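You operate a simulated robot arm through the tools that you are given. There is no shell and no other tool.

You run a simulated robot arm. Do the job below in one go: nothing can be reset, and whatever is moved stays where it is left.

JOB
Reject both leaking capsules on the belt, then run the rest through.
Fine: leakers end in the yellow crate under the reject slot, the rest in the crate under the chute; one press to start, one to stop.
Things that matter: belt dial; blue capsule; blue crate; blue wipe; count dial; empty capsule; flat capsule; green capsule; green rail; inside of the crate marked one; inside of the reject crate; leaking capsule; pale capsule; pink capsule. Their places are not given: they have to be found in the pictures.

The check looks at the end state, three seconds after you hand in, the way a careful person would. Anything else that was tipped, shoved, dropped, spilled or broken makes it a failure.

ROBOT AND FRAMES
A 6-joint arm with a three-finger gripper, fixed in place. Base frame: the origin is on the floor under the middle of its stand, x ahead of it, y to its left, z up. Units: mm, degrees, N and s.
It reaches about 1213 mm from its shoulder. Its first joint turns from -166.0 to 166.0 degrees. Payload 4.89 kg.
The tool frame sits at the grasp point between the pads (the TCP): z along the fingers, y along the line on which they close. The tips reach 30 mm beyond it. The gripper opens to 164 mm; its body begins 125 mm behind the TCP.
Orientation is that of the tool frame in the base frame, as a unit quaternion [w, x, y, z]. With the fingers straight down and closing along the base's y, the tool's x points along the base's -x, its y along +y and its z along -z.

CONTROLS
- The arm moves only by the tool play_rows. Its argument "commands" is text: rows parted by semicolons, each of 7 numbers parted by spaces: the shift along the base's x, y, z in units of 25 mm (1.0 is 25 mm), then the turn, a rotation vector about the base's x, y, z in units of 8 degrees (1.0 is 8 degrees), then the finger opening in mm, from 0 to 164. In form: tx ty tz rx ry rz claw; .... A call has 1 to 20 rows; each row shifts and turns the commanded pose from where the row before left it. A call with a number of a shift or a turn outside -1 to 1 is refused whole. A row lasts 0.2 s, in which the tool goes at most 50 mm and 8.6 degrees; a call with a longer step from one row to the next is refused whole, and so is a gripper value outside its range. Where a pose cannot be reached the arm comes as near as it can. A force on the tool above 40 N (or 10 N above the force at the start of the call, whichever is more), or a blocked arm, ends the call early, and 0.2 s more pass. Each finger travels about 108 mm/s and halts on what it meets, pressing with about 28 N; the grip force reading is that of the motor and also rises with nothing between the fingers. The clock runs only during rows and for 0.2 s after the last one: add rows that do not move to give the fingers time. It gives the time, the measured TCP pose, the force on the tool (base axes), the opening and the grip force at its end, in the units of the frame above (readings bear some noise), with the torque about the TCP (base axes, N m) and any sound that the robot's microphone picked up.
- Cameras (640 x 400 px; columns grow to the right, rows downward): "scene" is fixed at [220.7, 499.5, 1577.8]; the picture's right is [-0.83, -0.55, 0.00], its down [-0.37, 0.56, -0.74] and it looks along [0.41, -0.62, -0.67] (base axes); focal length 335 px, centre (320, 200). "wrist" rides on the gripper at [76, -2, -152] in the tool frame; the picture's right is [0.02, 1.00, 0.00], its down [-0.88, 0.02, -0.47] and it looks along [-0.47, 0.01, 0.88] (tool axes); focal length 247 px, centre (320, 200).
- get_image(camera): a new picture of that camera. It takes no simulated time.
- lift_body(by): moves the trunk up (or, below 0, down) by that many mm; the arm rides with it, the base frame stays. It gives what a move gives, with no picture.
- measure_at(camera, pixels): for up to 12 pixels [column, row] of the newest picture of that camera ("zoom" is the newest enlarged one), the place [x, y, z] in the base frame of the surface seen there, good to about 3 mm. It takes no simulated time.
- enlarge(camera, box): a new picture of the part [left, top, right, bottom] of that camera's present view, enlarged. It takes no simulated time.
- sign_off(): hands the job in; it is judged then, once.

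Leave the gripper open and the arm clear of the work at the hand-in unless told otherwise.

The tools are called after ">>>" as name(argument=value, ...) on one line, values as JSON. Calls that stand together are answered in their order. play_rows: Moves the arm, as the interface text tells. Its arguments: {"type":"object","properties":{"commands":{"type":"string"}},"required":["commands"]} The other tools are called the same way: lift_body (by) moves the trunk up or down; get_image (camera) takes a picture; measure_at (camera, pixels) gives the place of the surface under pixels of a picture; enlarge (camera, box) takes an enlarged picture of a part of a camera's view; sign_off () hands the job in.

At the start:

```text
clock: 0.0
eef_pos: [464.9, -398.0, 1164.7]
tcp_rot: [0.0, 0.0, 1.0, 0.0]
ft_force: [0.8, 0.5, -0.2]
torque: [0.0, 0.03, 0.0]
finger_gap: 163.9
grasp_force: 0.0
trunk travel left (down, up): [-175.0, 215.0]
```

scene: 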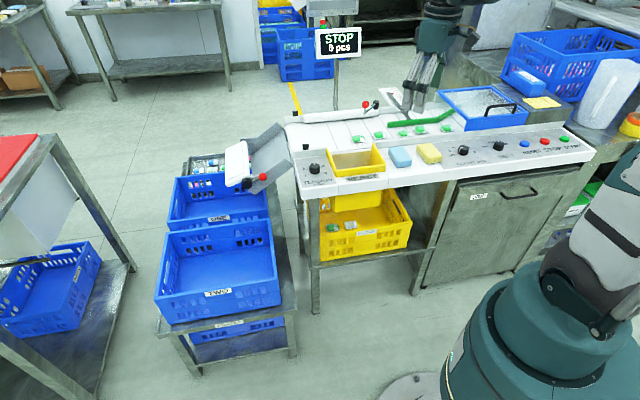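
wrist: 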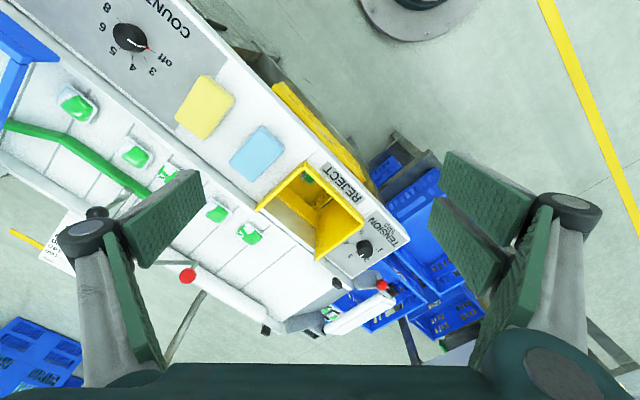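

I'll start by looking closely at the belt, the dials, and the crates before moving anything.

>>> enlarge(camera="scene", box=[280, 70, 480, 195])

>>> enlarge(camera="scene", box=[430, 50, 640, 180])

>>> enlarge(camera="scene", box=[150, 110, 310, 210])

>>> enlarge(camera="wrist", box=[0, 0, 400, 250])

```text
3.20 times, centred on (380, 132) of scene
```

zoom: 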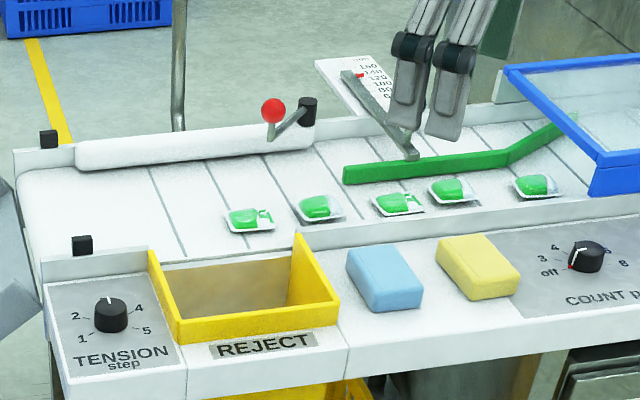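

```text
3.05 times, centred on (535, 115) of scene
```

zoom: 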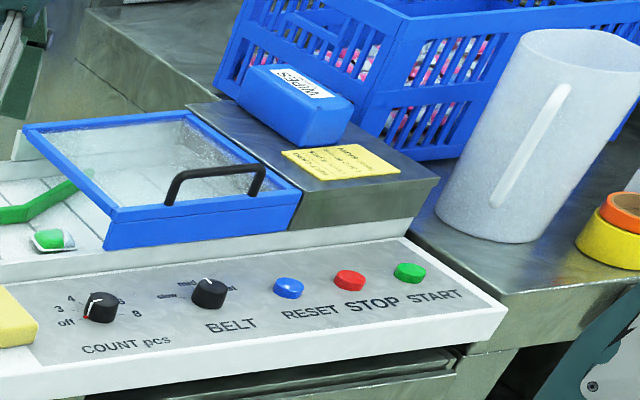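

```text
4.00 times, centred on (230, 160) of scene
```

zoom: 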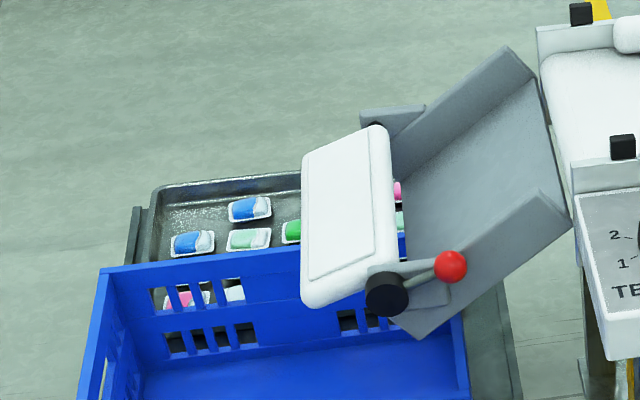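

```text
1.60 times, centred on (200, 125) of wrist
```

zoom: 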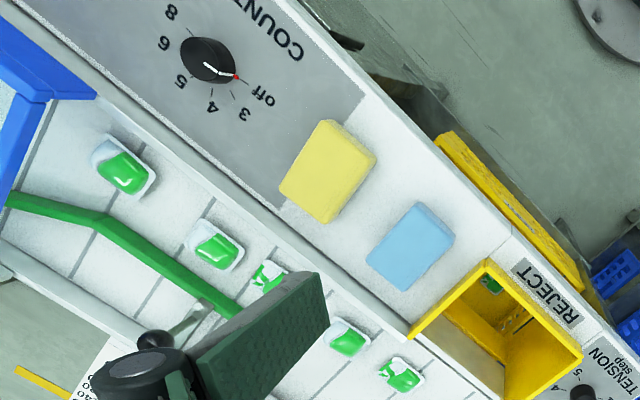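

Five green capsules show on the belt, and two of them (about zoom 250,218 and 398,203) look smeared. I'll enlarge the capsules, the sign, the note, the rail scale and the crate labels.

>>> enlarge(camera="scene", box=[345, 115, 425, 165])

>>> enlarge(camera="scene", box=[400, 100, 480, 150])

>>> enlarge(camera="scene", box=[510, 80, 574, 120])

>>> enlarge(camera="scene", box=[306, 20, 370, 60])

>>> enlarge(camera="scene", box=[370, 75, 434, 115])

>>> enlarge(camera="scene", box=[430, 125, 590, 225])

>>> enlarge(camera="scene", box=[140, 130, 300, 380])

>>> enlarge(camera="scene", box=[300, 140, 420, 270])

```text
8.00 times, centred on (385, 140) of scene
```

zoom: 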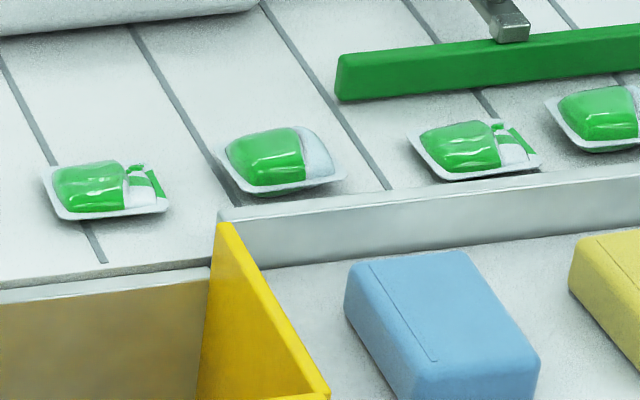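

```text
8.00 times, centred on (440, 125) of scene
```

zoom: 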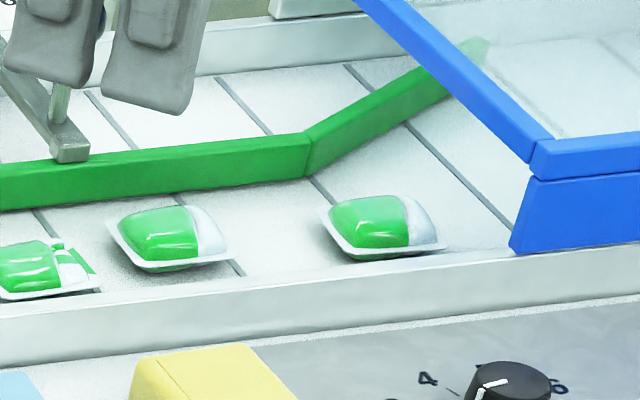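

```text
10.00 times, centred on (542, 100) of scene
```

zoom: 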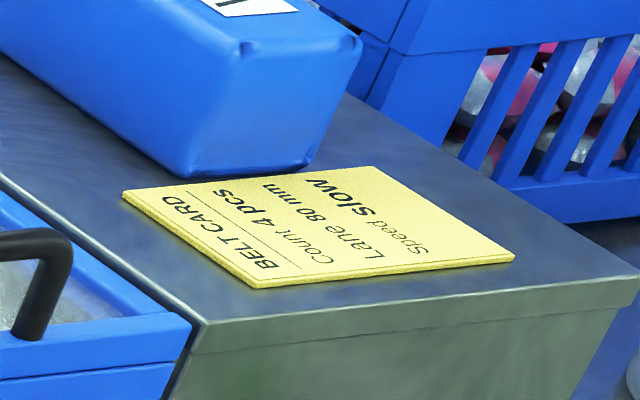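

```text
10.00 times, centred on (338, 40) of scene
```

zoom: 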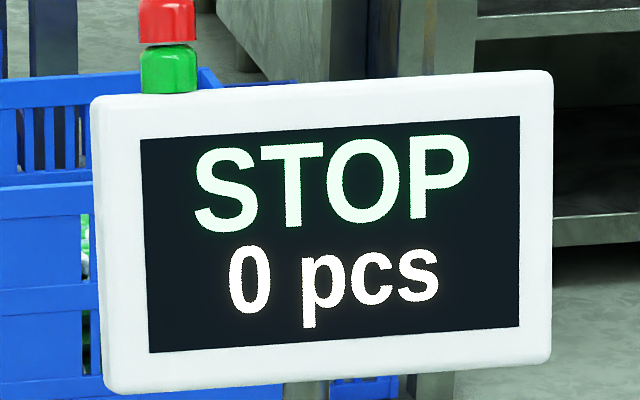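

```text
10.00 times, centred on (402, 95) of scene
```

zoom: 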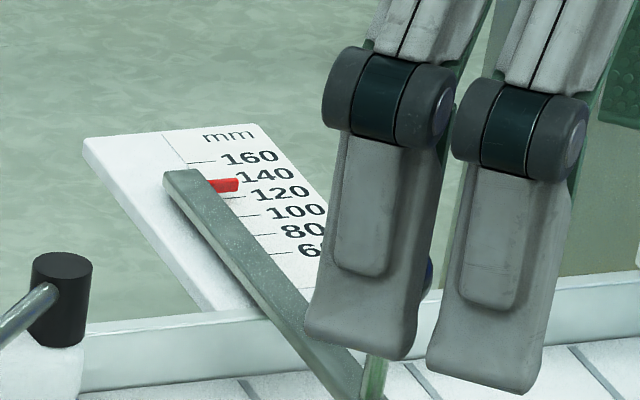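

```text
4.00 times, centred on (510, 175) of scene
```

zoom: 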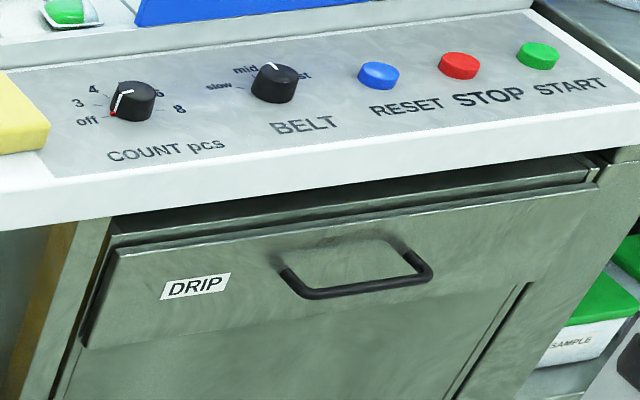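

```text
1.60 times, centred on (220, 255) of scene
```

zoom: 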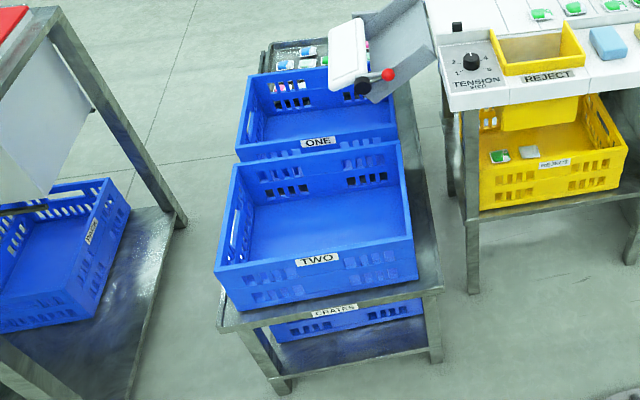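

```text
3.08 times, centred on (360, 205) of scene
```

zoom: 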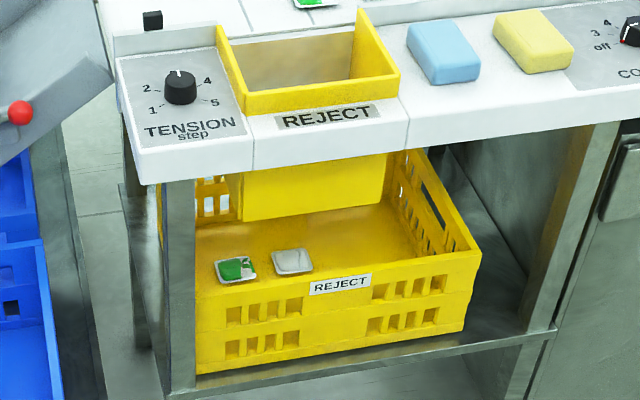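

The card reads Count 4 pcs, Lane 80 mm, Speed slow. The rail pointer is near 135, count is off, belt is on mid, and the display shows STOP 0 pcs. I need geometry next, so I'll take a scene picture and measure the capsules, slot, chute and buttons.

>>> get_image(camera="scene")

>>> measure_at(camera="scene", pixels=[[356, 139], [379, 135], [403, 134], [420, 129], [446, 128], [460, 115], [325, 130], [340, 146], [400, 125], [430, 117], [355, 175], [383, 160]])

>>> measure_at(camera="scene", pixels=[[464, 147], [498, 143], [524, 143], [545, 140], [566, 138], [365, 105], [375, 102], [316, 167], [260, 178], [240, 170], [270, 155], [247, 183]])

>>> measure_at(camera="scene", pixels=[[220, 210], [215, 272], [350, 236], [200, 165], [212, 158], [300, 125], [290, 140], [380, 117], [375, 110], [384, 98], [395, 95], [540, 102]])

```text
taken
```

scene: 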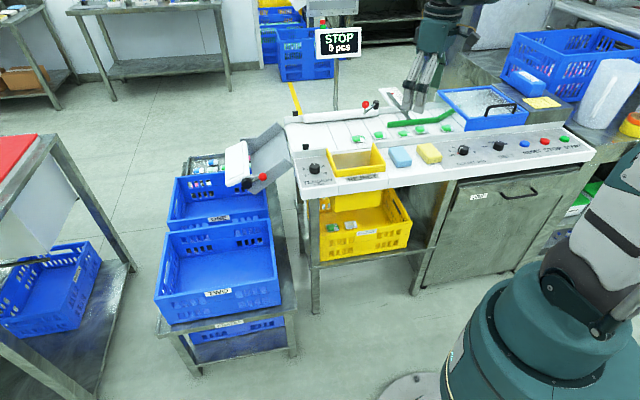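

```text
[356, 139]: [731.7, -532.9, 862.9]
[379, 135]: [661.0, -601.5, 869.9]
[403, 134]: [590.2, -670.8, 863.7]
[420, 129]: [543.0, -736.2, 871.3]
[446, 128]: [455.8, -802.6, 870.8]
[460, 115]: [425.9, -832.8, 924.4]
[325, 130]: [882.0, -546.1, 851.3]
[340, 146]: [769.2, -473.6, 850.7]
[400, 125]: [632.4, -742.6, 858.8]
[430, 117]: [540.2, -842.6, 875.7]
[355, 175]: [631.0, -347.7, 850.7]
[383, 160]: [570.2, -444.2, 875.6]
```

```text
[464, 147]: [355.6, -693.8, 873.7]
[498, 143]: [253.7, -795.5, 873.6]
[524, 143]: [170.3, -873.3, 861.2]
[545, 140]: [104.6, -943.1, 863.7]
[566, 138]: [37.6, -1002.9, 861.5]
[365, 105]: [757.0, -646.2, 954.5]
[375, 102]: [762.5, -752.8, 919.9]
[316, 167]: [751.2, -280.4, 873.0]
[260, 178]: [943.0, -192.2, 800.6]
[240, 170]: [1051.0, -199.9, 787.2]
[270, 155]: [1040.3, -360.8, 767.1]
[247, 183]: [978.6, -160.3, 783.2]
```

```text
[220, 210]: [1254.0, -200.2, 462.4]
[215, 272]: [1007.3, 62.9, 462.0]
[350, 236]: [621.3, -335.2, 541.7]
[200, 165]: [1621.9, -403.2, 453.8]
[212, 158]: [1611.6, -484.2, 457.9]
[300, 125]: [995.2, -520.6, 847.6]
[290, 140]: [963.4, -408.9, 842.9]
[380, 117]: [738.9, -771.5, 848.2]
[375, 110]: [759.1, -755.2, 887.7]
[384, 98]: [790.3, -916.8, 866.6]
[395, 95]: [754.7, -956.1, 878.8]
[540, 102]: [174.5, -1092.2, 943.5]
```

The belt runs at about 44° in base axes toward the chute. The white arm with red lever at the belt's far side and the white plate on the chute both look movable, so I'll measure them along with the rails and slot edges.

>>> measure_at(camera="scene", pixels=[[227, 150], [245, 143], [247, 165], [228, 183], [236, 147], [238, 178], [232, 165], [262, 177], [244, 184], [280, 125], [290, 160], [265, 165]])

>>> measure_at(camera="scene", pixels=[[310, 120], [340, 115], [365, 113], [375, 115], [372, 112], [305, 123], [350, 119], [388, 127], [410, 140], [440, 135], [330, 150], [375, 149]])

>>> enlarge(camera="scene", box=[210, 110, 306, 170])

>>> enlarge(camera="scene", box=[300, 130, 396, 190])

>>> enlarge(camera="scene", box=[160, 140, 256, 200])

>>> enlarge(camera="wrist", box=[230, 140, 440, 360])

```text
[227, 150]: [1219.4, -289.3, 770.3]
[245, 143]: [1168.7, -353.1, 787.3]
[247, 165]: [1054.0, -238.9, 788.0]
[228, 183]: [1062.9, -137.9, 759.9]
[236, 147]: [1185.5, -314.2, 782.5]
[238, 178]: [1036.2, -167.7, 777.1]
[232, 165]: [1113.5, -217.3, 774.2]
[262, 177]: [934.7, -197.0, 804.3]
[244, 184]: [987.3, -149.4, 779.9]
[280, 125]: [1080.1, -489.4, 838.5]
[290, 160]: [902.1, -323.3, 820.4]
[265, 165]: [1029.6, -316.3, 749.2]
```

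```text
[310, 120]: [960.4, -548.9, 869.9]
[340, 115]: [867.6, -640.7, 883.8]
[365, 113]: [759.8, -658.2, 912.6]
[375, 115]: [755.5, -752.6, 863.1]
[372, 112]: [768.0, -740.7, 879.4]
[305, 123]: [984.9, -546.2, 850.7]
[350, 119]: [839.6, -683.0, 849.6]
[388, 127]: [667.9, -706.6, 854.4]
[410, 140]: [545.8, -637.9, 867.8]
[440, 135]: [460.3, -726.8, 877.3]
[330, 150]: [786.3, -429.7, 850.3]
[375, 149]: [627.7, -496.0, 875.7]
```

```text
6.67 times, centred on (258, 140) of scene
```

zoom: 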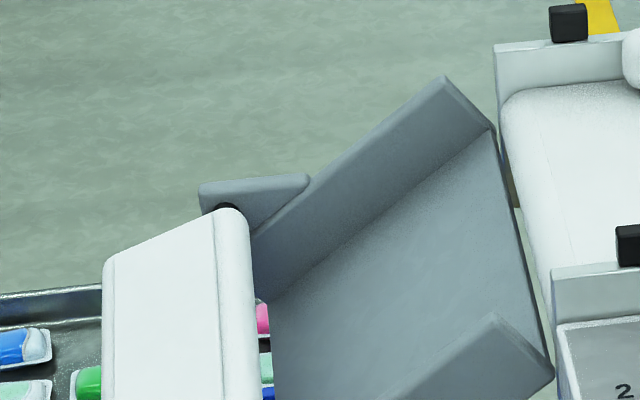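

```text
6.67 times, centred on (348, 160) of scene
```

zoom: 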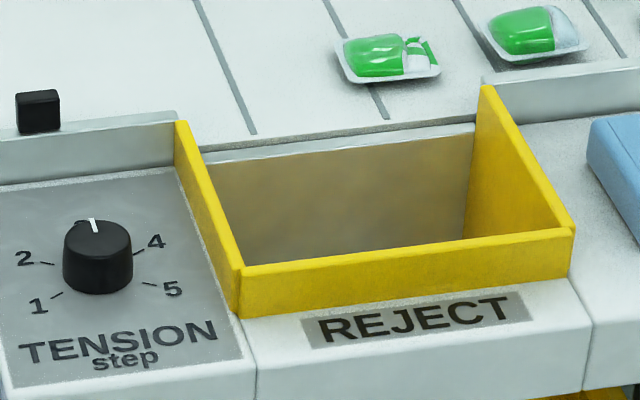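

```text
6.67 times, centred on (208, 170) of scene
```

zoom: 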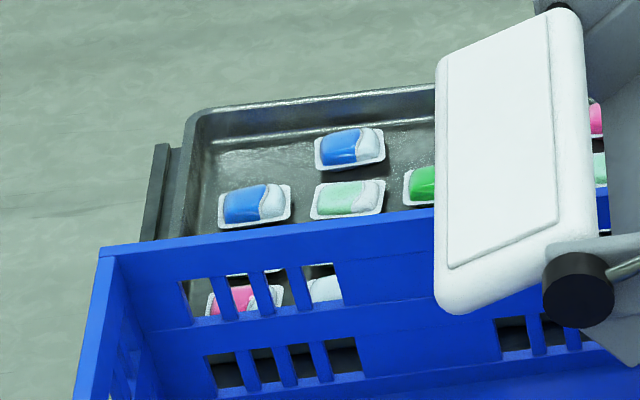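

```text
1.82 times, centred on (335, 250) of wrist
```

zoom: 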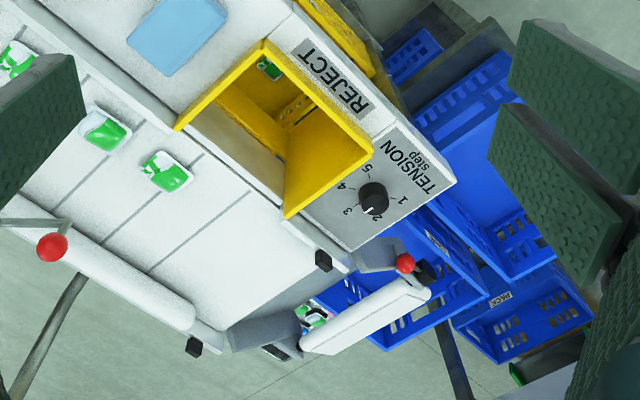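

The chute plate looks like a lifted flap hinged over the chute exit. I'll check where crate ONE and the tray sit relative to the chute mouth by measuring their rims.

>>> measure_at(camera="scene", pixels=[[176, 178], [224, 172], [270, 207], [168, 229], [266, 167], [215, 195], [240, 200], [185, 190], [268, 195], [200, 222], [222, 215], [262, 190]])

>>> measure_at(camera="scene", pixels=[[157, 298], [279, 282], [163, 237], [272, 225], [190, 157], [225, 155], [185, 172], [183, 150], [205, 172], [222, 168], [249, 163], [249, 167]])

>>> measure_at(camera="scene", pixels=[[334, 155], [365, 150], [335, 185], [380, 170], [340, 175], [372, 168], [332, 210], [395, 200], [333, 228], [410, 225], [322, 255], [405, 240]])

```text
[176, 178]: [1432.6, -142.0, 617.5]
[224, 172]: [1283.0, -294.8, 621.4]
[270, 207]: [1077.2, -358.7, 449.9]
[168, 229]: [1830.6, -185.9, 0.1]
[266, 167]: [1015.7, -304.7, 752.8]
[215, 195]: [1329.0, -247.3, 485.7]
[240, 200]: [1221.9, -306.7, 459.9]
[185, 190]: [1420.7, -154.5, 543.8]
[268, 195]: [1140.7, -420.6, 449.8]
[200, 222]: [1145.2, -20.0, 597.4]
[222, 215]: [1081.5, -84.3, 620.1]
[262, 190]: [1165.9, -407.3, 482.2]
```

```text
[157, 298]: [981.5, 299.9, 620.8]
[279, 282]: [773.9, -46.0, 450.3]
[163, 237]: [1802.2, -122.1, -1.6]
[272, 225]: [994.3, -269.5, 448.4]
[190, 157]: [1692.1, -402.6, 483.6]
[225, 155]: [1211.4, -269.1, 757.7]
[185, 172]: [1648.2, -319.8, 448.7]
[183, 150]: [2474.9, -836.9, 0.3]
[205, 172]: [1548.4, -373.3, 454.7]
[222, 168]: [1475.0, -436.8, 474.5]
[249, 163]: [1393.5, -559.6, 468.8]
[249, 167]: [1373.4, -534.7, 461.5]
```

```text
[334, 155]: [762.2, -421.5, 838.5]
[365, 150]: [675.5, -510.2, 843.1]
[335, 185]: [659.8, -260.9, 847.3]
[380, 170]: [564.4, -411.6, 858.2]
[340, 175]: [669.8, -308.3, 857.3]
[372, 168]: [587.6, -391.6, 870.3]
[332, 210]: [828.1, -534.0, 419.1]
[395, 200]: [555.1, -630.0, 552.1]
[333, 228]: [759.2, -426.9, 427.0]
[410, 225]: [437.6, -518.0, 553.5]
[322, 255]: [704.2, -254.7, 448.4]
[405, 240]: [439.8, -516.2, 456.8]
```

Crate ONE sits directly under the chute mouth, and the slot is about 150 × 140 mm above the yellow crate. Before planning grasps I'll look at the fingers and measure the capsule extents.

>>> enlarge(camera="scene", box=[390, 30, 470, 110])

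>>> enlarge(camera="scene", box=[345, 125, 425, 150])

```text
5.00 times, centred on (430, 70) of scene
```

zoom: 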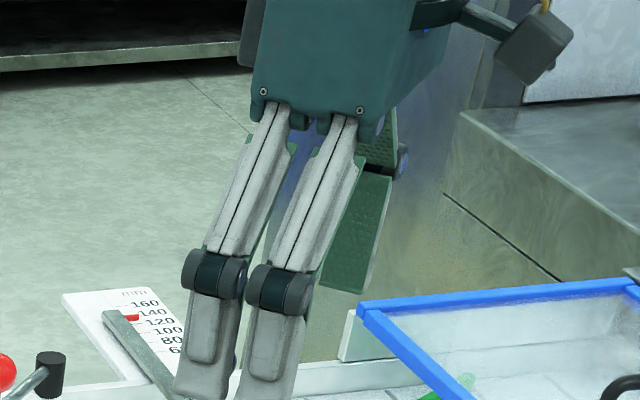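

```text
8.00 times, centred on (385, 138) of scene
```

zoom: 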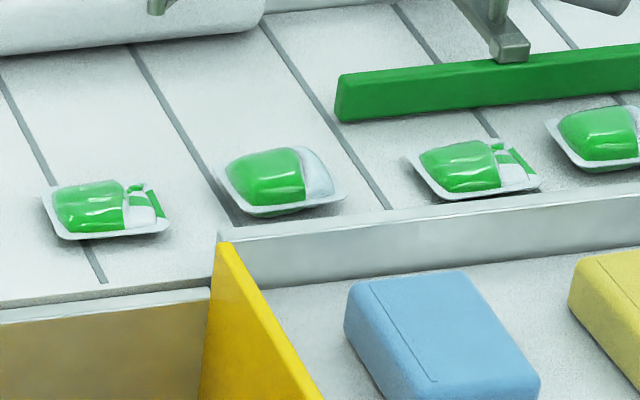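

I'll measure the flange corners of the two leakers and their neighbours in this enlarged picture.

>>> measure_at(camera="zoom", pixels=[[46, 194], [64, 236], [166, 228], [150, 195], [410, 158], [440, 198], [538, 184], [217, 170], [252, 213], [342, 198], [92, 205], [465, 165]])

>>> measure_at(camera="zoom", pixels=[[265, 175], [130, 192], [500, 155], [595, 135], [550, 130], [300, 235], [300, 270], [400, 110], [400, 85], [400, 225], [410, 250], [20, 280]])

```text
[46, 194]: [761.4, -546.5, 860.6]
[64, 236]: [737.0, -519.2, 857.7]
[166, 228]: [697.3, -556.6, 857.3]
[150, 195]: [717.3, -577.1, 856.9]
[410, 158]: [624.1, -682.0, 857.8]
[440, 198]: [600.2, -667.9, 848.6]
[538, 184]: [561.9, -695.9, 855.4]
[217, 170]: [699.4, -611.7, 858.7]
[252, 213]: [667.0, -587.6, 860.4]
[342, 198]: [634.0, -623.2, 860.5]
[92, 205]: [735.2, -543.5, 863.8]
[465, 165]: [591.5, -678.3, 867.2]
```

```text
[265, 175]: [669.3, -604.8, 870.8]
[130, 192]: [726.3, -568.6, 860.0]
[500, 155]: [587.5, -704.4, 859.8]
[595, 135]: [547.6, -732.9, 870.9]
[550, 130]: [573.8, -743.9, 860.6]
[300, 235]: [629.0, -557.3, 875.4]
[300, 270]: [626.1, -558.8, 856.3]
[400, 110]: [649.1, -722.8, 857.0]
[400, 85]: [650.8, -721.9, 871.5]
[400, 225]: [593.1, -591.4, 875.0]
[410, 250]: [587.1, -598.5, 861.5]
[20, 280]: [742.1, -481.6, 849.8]
```

Layout, using u for along the belt toward the chute and v for toward the robot:

- **Leakers:** each is about 54 × 38 mm, centred near (730,-551) and (592,-688), with the belt at z 850.
- **Neighbours:** they are about 95 mm away, so closing across the belt (yaw +44.4°) fits best.
- **Fingers:** the two-finger side goes on the near side.

Next I move above the first leaker while turning and look with the wrist camera.

>>> play_rows(commands="0.884 -0.51 -0.2 0 0 0.4625 100; 0.884 -0.51 -0.2 0 0 0.4625 100; 0.884 -0.51 -0.2 0 0 0.4625 100; 0.884 -0.51 -0.2 0 0 0.4625 100; 0.884 -0.51 -0.2 0 0 0.4625 100; 0.884 -0.51 -0.2 0 0 0.4625 100; 0.884 -0.51 -0.2 0 0 0.4625 100; 0.884 -0.51 -0.2 0 0 0.4625 100; 0.884 -0.51 -0.2 0 0 0.4625 100; 0.884 -0.51 -0.2 0 0 0.4625 100; 0.884 -0.51 -0.2 0 0 0.4625 100; 0.884 -0.51 -0.2 0 0 0.4625 100; 0 0 0 0 0 0 100; 0 0 0 0 0 0 100")

>>> get_image(camera="wrist")

>>> get_image(camera="scene")

```text
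clock: 3.0
eef_pos: [730.5, -553.6, 1102.6]
tcp_rot: [0.001, -0.377, 0.926, 0.0]
ft_force: [0.9, -0.4, -1.2]
torque: [0.06, 0.08, -0.01]
finger_gap: 99.9
grasp_force: 0.1
trunk travel left (down, up): [-175.0, 215.0]
```

```text
taken
```

wrist: 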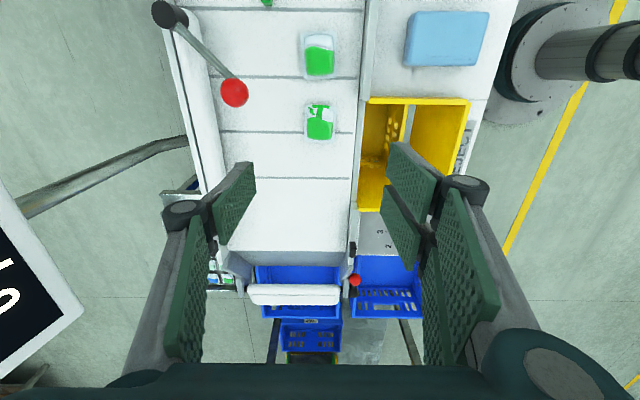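

```text
taken
```

scene: 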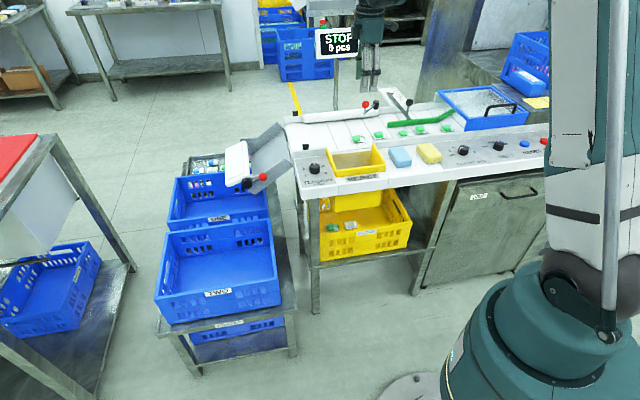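

The gripper is over the belt, and leaker 1 shows at wrist (320,121), next to the slot. I'll zoom in there and measure the capsules, slot, display and red lever from this view.

>>> enlarge(camera="wrist", box=[260, 0, 400, 160])

>>> measure_at(camera="wrist", pixels=[[320, 121], [308, 105], [332, 105], [306, 138], [333, 138], [320, 55], [354, 140], [360, 60], [368, 100], [362, 205], [468, 105], [462, 200]])

>>> measure_at(camera="wrist", pixels=[[235, 93], [165, 15], [30, 260], [70, 300], [200, 100], [290, 295], [260, 285], [330, 290], [357, 280], [300, 310], [385, 180], [395, 120]])

```text
2.50 times, centred on (330, 80) of wrist
```

zoom: 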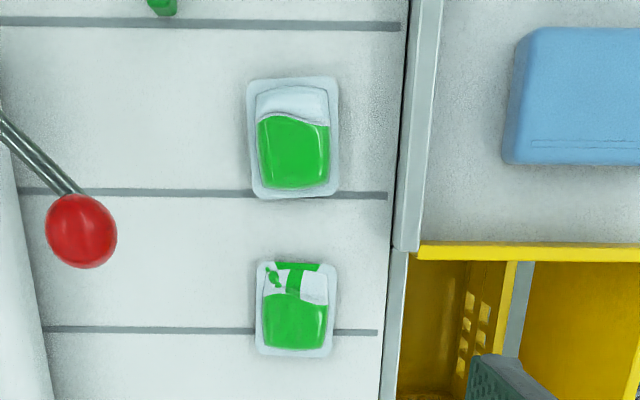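

```text
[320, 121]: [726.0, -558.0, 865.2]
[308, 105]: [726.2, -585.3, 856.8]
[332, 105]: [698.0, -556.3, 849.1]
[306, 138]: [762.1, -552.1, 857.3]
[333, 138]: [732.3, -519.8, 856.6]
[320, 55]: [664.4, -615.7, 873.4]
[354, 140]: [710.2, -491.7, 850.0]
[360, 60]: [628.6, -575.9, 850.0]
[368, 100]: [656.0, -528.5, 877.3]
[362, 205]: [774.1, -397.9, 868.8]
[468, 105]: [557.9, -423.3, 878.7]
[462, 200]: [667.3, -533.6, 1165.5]
```

```text
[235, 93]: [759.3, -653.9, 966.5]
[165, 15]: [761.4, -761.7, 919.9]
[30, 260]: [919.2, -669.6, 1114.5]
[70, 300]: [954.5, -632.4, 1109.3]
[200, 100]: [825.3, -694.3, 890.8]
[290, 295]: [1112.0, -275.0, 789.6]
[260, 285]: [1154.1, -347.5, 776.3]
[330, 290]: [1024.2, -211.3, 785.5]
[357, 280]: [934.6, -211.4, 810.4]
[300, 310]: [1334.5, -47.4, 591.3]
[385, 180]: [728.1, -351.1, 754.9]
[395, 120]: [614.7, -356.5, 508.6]
```

The wrist view puts leaker 1's centre at about (729.6, -553), with its flange at z≈857 on the 850 belt. The tips reach 30 mm past the TCP, so I need TCP z≈883. I'll narrow to 60 mm, go down to z≈912 and check.

>>> play_rows(commands="0 0 0 0 0 0 60; 0 0 0 0 0 0 60; 0 0 -0.953 0 0 0 60; 0 0 -0.953 0 0 0 60; 0 0 -0.953 0 0 0 60; 0 0 -0.953 0 0 0 60; 0 0 -0.953 0 0 0 60; 0 0 -0.953 0 0 0 60; 0 0 -0.953 0 0 0 60; 0 0 -0.953 0 0 0 60; 0 0 0 0 0 0 60")

>>> get_image(camera="wrist")

>>> enlarge(camera="scene", box=[300, 70, 460, 170])

```text
clock: 5.4
eef_pos: [730.2, -551.3, 911.5]
tcp_rot: [0.0, -0.378, 0.926, 0.0]
ft_force: [0.8, -1.1, -0.1]
torque: [0.01, 0.02, 0.01]
finger_gap: 59.8
grasp_force: 0.2
trunk travel left (down, up): [-175.0, 215.0]
```

```text
taken
```

wrist: 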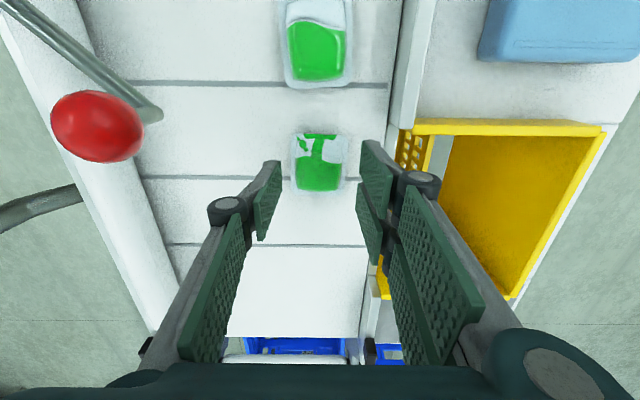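

```text
4.00 times, centred on (380, 120) of scene
```

zoom: 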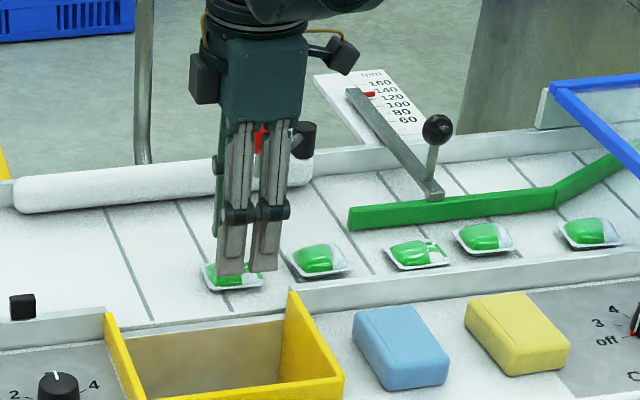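

The fingers straddle leaker 1 with clearance to the near rail and the lever. I'll lower to z≈884, so the tips sit about 4 mm above the belt, and check before closing.

>>> play_rows(commands="0 -0.05 -0.55 0 0 0 60; 0 0 -0.55 0 0 0 60; 0 0 0 0 0 0 60")

>>> get_image(camera="wrist")

>>> enlarge(camera="scene", box=[320, 100, 416, 160])

```text
clock: 6.2
eef_pos: [729.9, -551.8, 886.5]
tcp_rot: [0.0, -0.378, 0.926, -0.001]
ft_force: [-0.9, 0.5, -0.5]
torque: [0.0, 0.02, 0.0]
finger_gap: 59.9
grasp_force: 0.0
trunk travel left (down, up): [-175.0, 215.0]
```

```text
taken
```

wrist: 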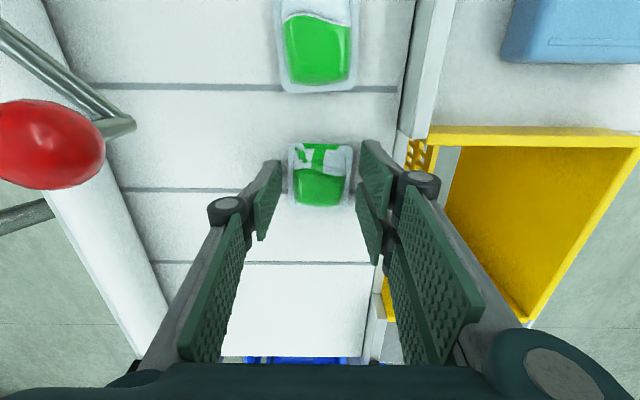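

```text
6.67 times, centred on (368, 130) of scene
```

zoom: 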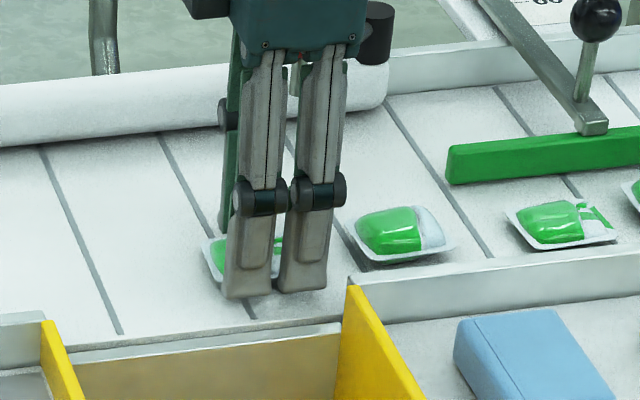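

Position is good. I'll lower another 4 mm so the tips are at flange height, then close gently in stages.

>>> play_rows(commands="0 0 -0.16 0 0 0 60; 0 0 0 0 0 0 60; 0 0 0 0 0 0 44; 0 0 0 0 0 0 40; 0 0 0 0 0 0 38; 0 0 0 0 0 0 37; 0 0 0 0 0 0 37")

>>> get_image(camera="wrist")

```text
clock: 7.8
eef_pos: [730.4, -552.0, 882.4]
tcp_rot: [0.0, -0.378, 0.926, 0.0]
ft_force: [-0.8, 0.7, -0.5]
torque: [-0.02, 0.01, -0.01]
finger_gap: 40.3
grasp_force: 27.9
trunk travel left (down, up): [-175.0, 215.0]
```

```text
taken
```

wrist: 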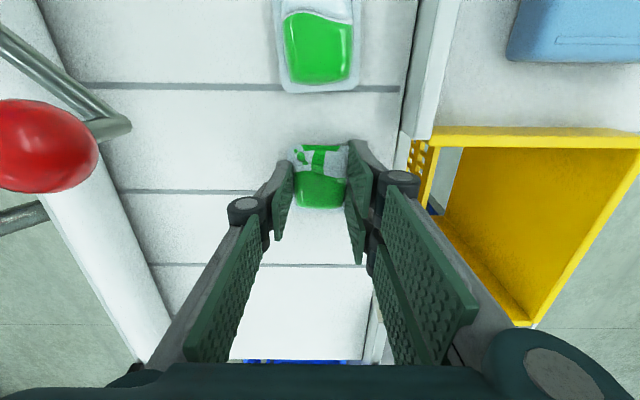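

The gap halted at 40.3 mm with 27.9 N, so the capsule is held. I'll lift straight up 60 mm and check that it came along.

>>> play_rows(commands="0 0 0.4 0 0 0 36; 0 0 0.5 0 0 0 36; 0 0 0.5 0 0 0 36; 0 0 0.5 0 0 0 36; 0 0 0.5 0 0 0 36; 0 0 0 0 0 0 36")

>>> get_image(camera="wrist")

>>> enlarge(camera="scene", box=[320, 90, 416, 150])

```text
clock: 9.2
eef_pos: [731.1, -551.3, 942.1]
tcp_rot: [0.0, -0.378, 0.926, -0.001]
ft_force: [0.1, -0.1, 0.3]
torque: [-0.01, -0.01, -0.01]
finger_gap: 40.3
grasp_force: 28.2
trunk travel left (down, up): [-175.0, 215.0]
```

```text
taken
```

wrist: 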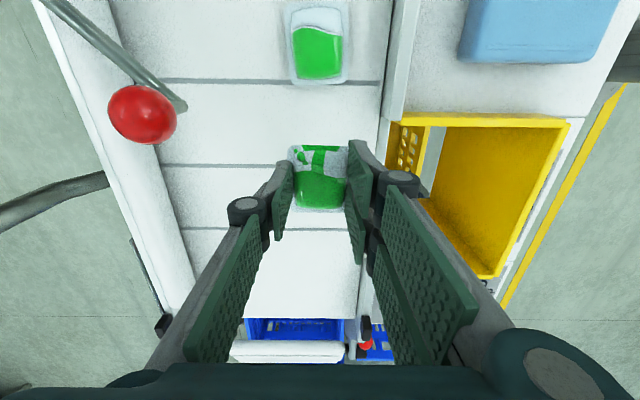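

```text
6.67 times, centred on (368, 120) of scene
```

zoom: 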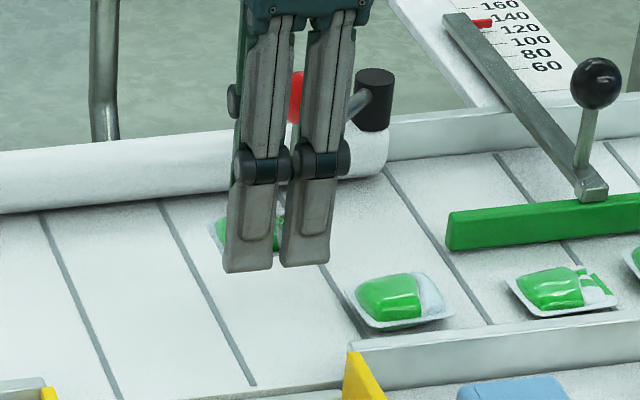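

Leaker 1 is lifted and held. The slot centre is at about (671,-416), so I'll carry it there at this height, lower to z≈900, and check before releasing.

>>> play_rows(commands="-0.4 0.9 0 0 0 0 36; -0.4 0.9 0 0 0 0 36; -0.4 0.9 0 0 0 0 36; -0.4 0.9 0 0 0 0 36; -0.4 0.9 0 0 0 0 36; -0.4 0.9 0 0 0 0 36; 0 0 0 0 0 0 36; 0 0 -0.8 0 0 0 36; 0 0 -0.8 0 0 0 36; 0 0 0 0 0 0 36")

>>> get_image(camera="wrist")

>>> enlarge(camera="scene", box=[304, 110, 400, 170])

```text
clock: 11.4
eef_pos: [669.6, -416.8, 902.5]
tcp_rot: [0.001, -0.378, 0.926, 0.001]
ft_force: [-0.2, 0.4, -0.6]
torque: [-0.02, 0.03, -0.02]
finger_gap: 40.4
grasp_force: 27.9
trunk travel left (down, up): [-175.0, 215.0]
```

```text
taken
```

wrist: 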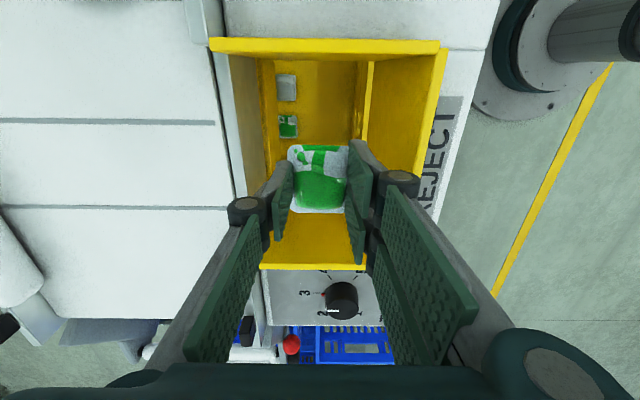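

```text
6.67 times, centred on (352, 140) of scene
```

zoom: 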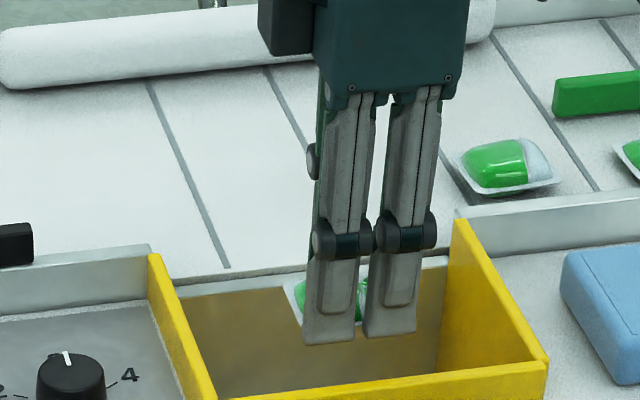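

Leaker 1 hangs in the middle of the slot, with the crate's existing pieces visible below. I'll open the fingers to drop it, then look down into the slot.

>>> play_rows(commands="0 0 0 0 0 0 60; 0 0 0 0 0 0 60; 0 0 0 0 0 0 60; 0 0 0 0 0 0 60; 0 0 0 0 0 0 60")

>>> get_image(camera="wrist")

>>> enlarge(camera="scene", box=[300, 170, 420, 270])

```text
clock: 12.6
eef_pos: [670.3, -418.1, 903.4]
tcp_rot: [0.0, -0.378, 0.926, 0.0]
ft_force: [0.4, 0.8, -0.3]
torque: [0.01, -0.03, 0.01]
finger_gap: 59.8
grasp_force: 0.0
trunk travel left (down, up): [-175.0, 215.0]
```

```text
taken
```

wrist: 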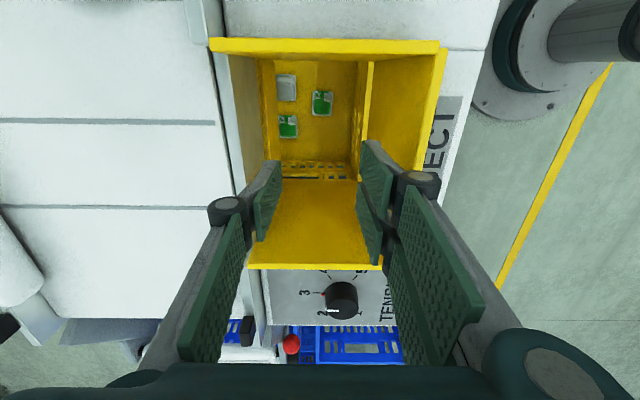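

```text
4.00 times, centred on (360, 220) of scene
```

zoom: 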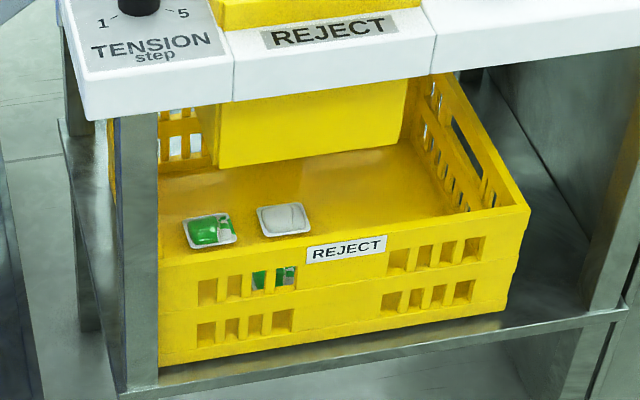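

Leaker 1 now lies in the yellow crate with the two pieces already there. I'll rise to z≈1000 and go above leaker 3 near (592,-688) for a fresh look.

>>> play_rows(commands="0 0 0.97 0 0 0 60; 0 0 0.97 0 0 0 60; 0 0 0.97 0 0 0 60; 0 0 0.97 0 0 0 60; -0.26 -0.903 0.4 0 0 0 60; -0.26 -0.903 0.4 0 0 0 60; -0.26 -0.903 0.4 0 0 0 60; -0.26 -0.903 0 0 0 0 60; -0.26 -0.903 0 0 0 0 60; -0.26 -0.903 0 0 0 0 60; -0.26 -0.903 0 0 0 0 60; -0.26 -0.903 0 0 0 0 60; -0.26 -0.903 0 0 0 0 60; -0.26 -0.903 0 0 0 0 60; -0.26 -0.903 0 0 0 0 60; -0.26 -0.903 0 0 0 0 60; 0 0 0 0 0 0 60")

>>> get_image(camera="wrist")

>>> get_image(camera="scene")

```text
clock: 16.2
eef_pos: [592.1, -688.6, 1026.0]
tcp_rot: [0.0, -0.378, 0.926, 0.0]
ft_force: [0.3, -0.6, -0.8]
torque: [0.04, -0.01, 0.04]
finger_gap: 60.0
grasp_force: 0.1
trunk travel left (down, up): [-175.0, 215.0]
```

```text
taken
```

wrist: 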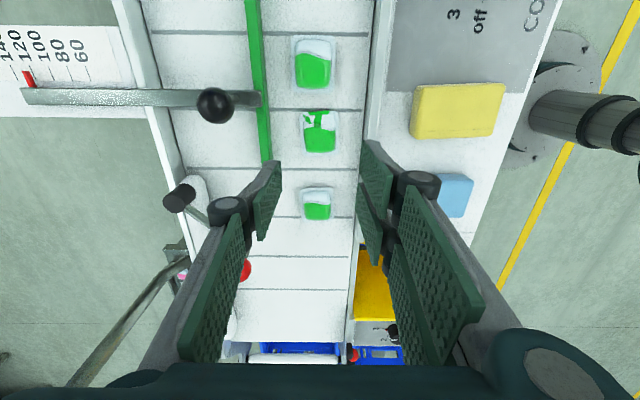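

```text
taken
```

scene: 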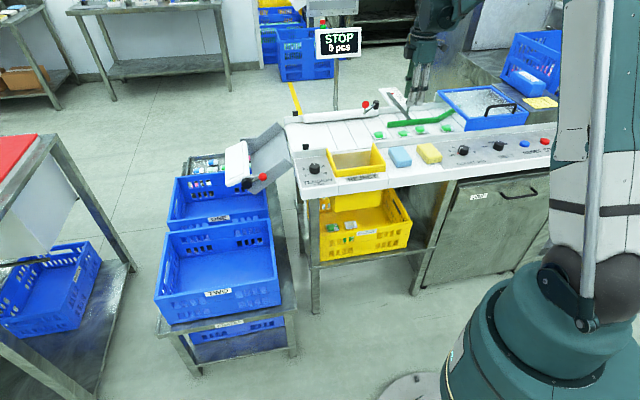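

Leaker 3 is at wrist (320,132), between two good capsules. I'll measure its flange corners, its neighbours, the rails and the black knob.

>>> measure_at(camera="wrist", pixels=[[320, 135], [304, 113], [335, 113], [304, 150], [336, 150], [315, 65], [297, 86], [336, 86], [303, 190], [332, 190], [268, 120], [362, 120]])

>>> measure_at(camera="wrist", pixels=[[215, 105], [255, 95], [180, 198], [245, 270], [370, 60], [264, 150], [30, 80], [250, 20], [370, 100], [300, 95], [318, 205], [100, 95]])

>>> enlarge(camera="wrist", box=[0, 0, 400, 250])

```text
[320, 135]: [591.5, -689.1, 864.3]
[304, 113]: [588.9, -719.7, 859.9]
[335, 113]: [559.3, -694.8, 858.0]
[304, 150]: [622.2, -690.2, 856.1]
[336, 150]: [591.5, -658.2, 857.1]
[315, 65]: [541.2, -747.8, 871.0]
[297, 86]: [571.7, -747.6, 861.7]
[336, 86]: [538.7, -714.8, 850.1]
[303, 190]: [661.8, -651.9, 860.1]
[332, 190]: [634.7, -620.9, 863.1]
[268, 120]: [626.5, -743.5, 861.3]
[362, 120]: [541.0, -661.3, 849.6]
```

```text
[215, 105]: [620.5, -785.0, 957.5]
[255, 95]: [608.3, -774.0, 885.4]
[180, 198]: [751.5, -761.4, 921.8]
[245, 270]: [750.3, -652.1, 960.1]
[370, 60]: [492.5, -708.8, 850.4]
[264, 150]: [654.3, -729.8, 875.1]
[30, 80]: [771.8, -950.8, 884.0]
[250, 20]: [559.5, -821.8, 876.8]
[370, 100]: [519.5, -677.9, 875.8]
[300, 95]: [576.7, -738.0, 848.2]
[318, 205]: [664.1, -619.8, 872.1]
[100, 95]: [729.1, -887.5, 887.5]
```

```text
1.60 times, centred on (200, 125) of wrist
```

zoom: 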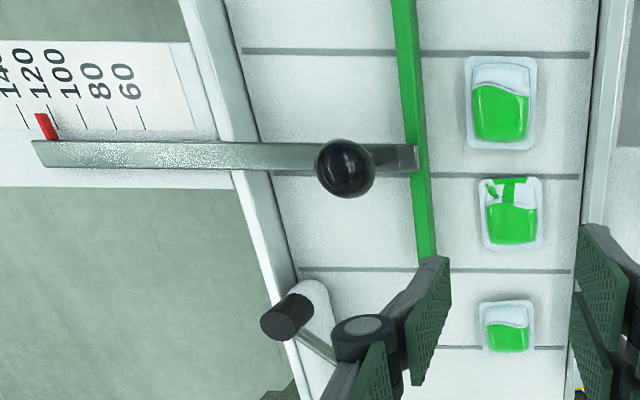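

Leaker 3's centre is (590.5,-690.7), with about 32 mm to capsule 4, 55 mm to capsule 2, and the black knob clear to the far side. I'll trim the position, narrow to 54 mm, lower to z≈912, and check the gap to the green rail.

>>> play_rows(commands="-0.06 -0.08 0 0 0 0 54; 0 0 0 0 0 0 54; 0 0 -0.91 0 0 0 54; 0 0 -0.91 0 0 0 54; 0 0 -0.91 0 0 0 54; 0 0 -0.91 0 0 0 54; 0 0 -0.91 0 0 0 54; 0 0 0 0 0 0 54")

>>> get_image(camera="wrist")

>>> enlarge(camera="scene", box=[364, 90, 460, 150])

```text
clock: 18.0
eef_pos: [591.3, -692.2, 915.2]
tcp_rot: [0.0, -0.377, 0.926, 0.0]
ft_force: [-0.3, -0.1, -0.3]
torque: [0.0, -0.03, -0.03]
finger_gap: 53.8
grasp_force: 0.1
trunk travel left (down, up): [-175.0, 215.0]
```

```text
taken
```

wrist: 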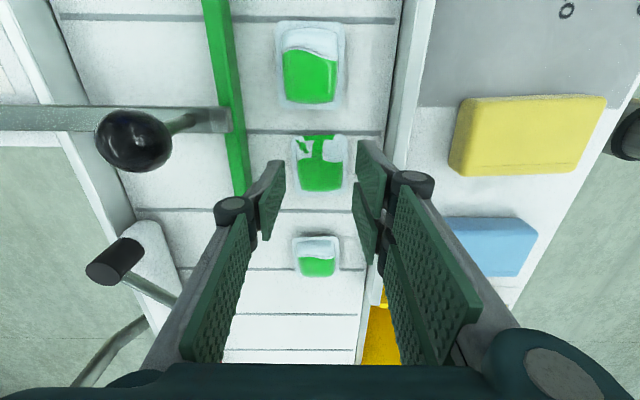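

```text
6.67 times, centred on (412, 120) of scene
```

zoom: 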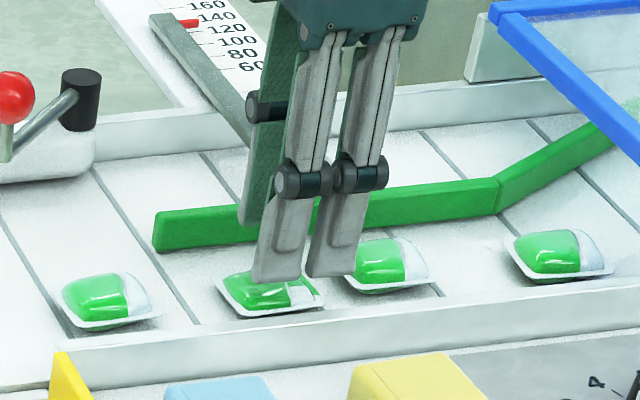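

The capsule is centred between the pads. I'll lower to z≈898 and check the far finger against the green rail.

>>> play_rows(commands="0 0 -0.4 0 0 0 54; 0 0 -0.3 0 0 0 54; 0 0 0 0 0 0 54")

>>> get_image(camera="wrist")

>>> enlarge(camera="scene", box=[372, 100, 436, 140])

>>> enlarge(camera="wrist", box=[180, 90, 440, 270])

```text
clock: 18.8
eef_pos: [591.0, -692.9, 897.3]
tcp_rot: [0.0, -0.378, 0.926, -0.001]
ft_force: [-0.8, -0.1, -0.1]
torque: [-0.02, 0.01, 0.01]
finger_gap: 54.0
grasp_force: 0.1
trunk travel left (down, up): [-175.0, 215.0]
```

```text
taken
```

wrist: 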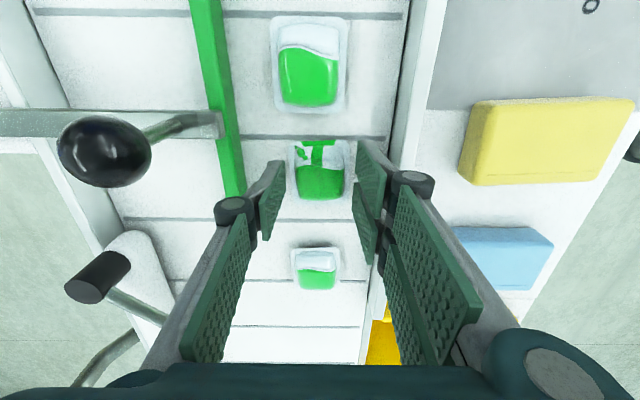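

```text
10.00 times, centred on (404, 120) of scene
```

zoom: 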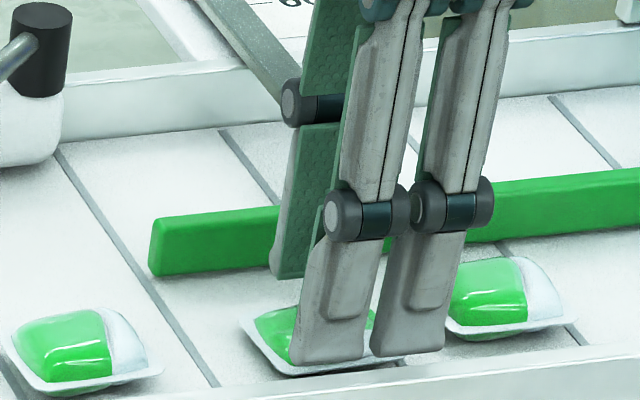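

```text
2.22 times, centred on (310, 180) of wrist
```

zoom: 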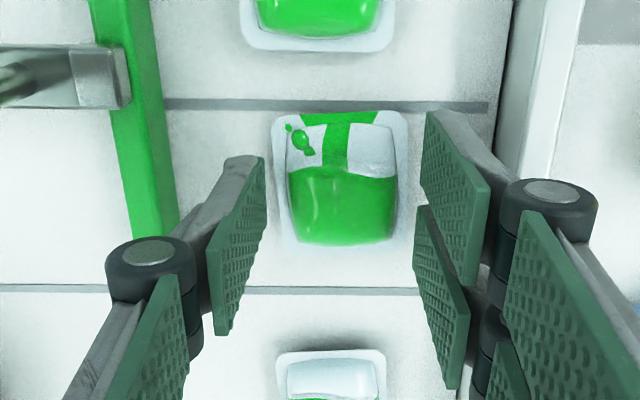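

The far finger sits between the rail and the capsule, and the near fingers clear capsule 4. I'll lower the last 15 mm to z≈882.5 and close in stages.

>>> play_rows(commands="0 0.05 -0.3 0 0 0 54; 0 0 -0.3 0 0 0 54; 0 0 0 0 0 0 54; 0 0 0 0 0 0 44; 0 0 0 0 0 0 40; 0 0 0 0 0 0 38; 0 0 0 0 0 0 37; 0 0 0 0 0 0 37")

>>> get_image(camera="wrist")

>>> enlarge(camera="scene", box=[372, 100, 436, 140])

```text
clock: 20.6
eef_pos: [590.5, -689.2, 882.1]
tcp_rot: [0.0, -0.378, 0.926, 0.001]
ft_force: [0.3, -0.6, -0.4]
torque: [0.02, 0.02, 0.01]
finger_gap: 40.5
grasp_force: 27.3
trunk travel left (down, up): [-175.0, 215.0]
```

```text
taken
```

wrist: 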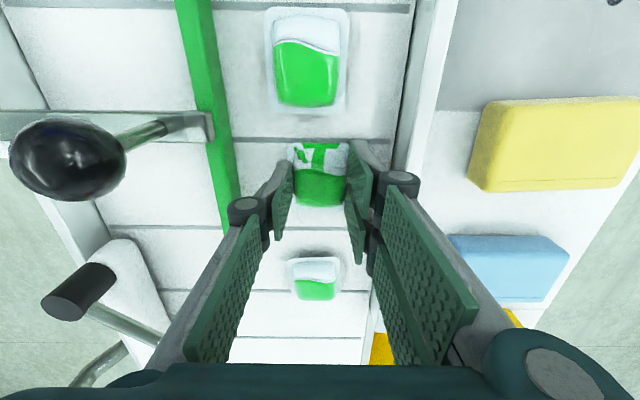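

```text
10.00 times, centred on (404, 120) of scene
```

zoom: 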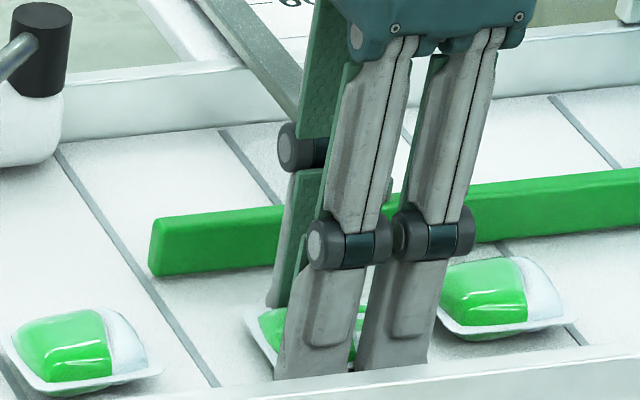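

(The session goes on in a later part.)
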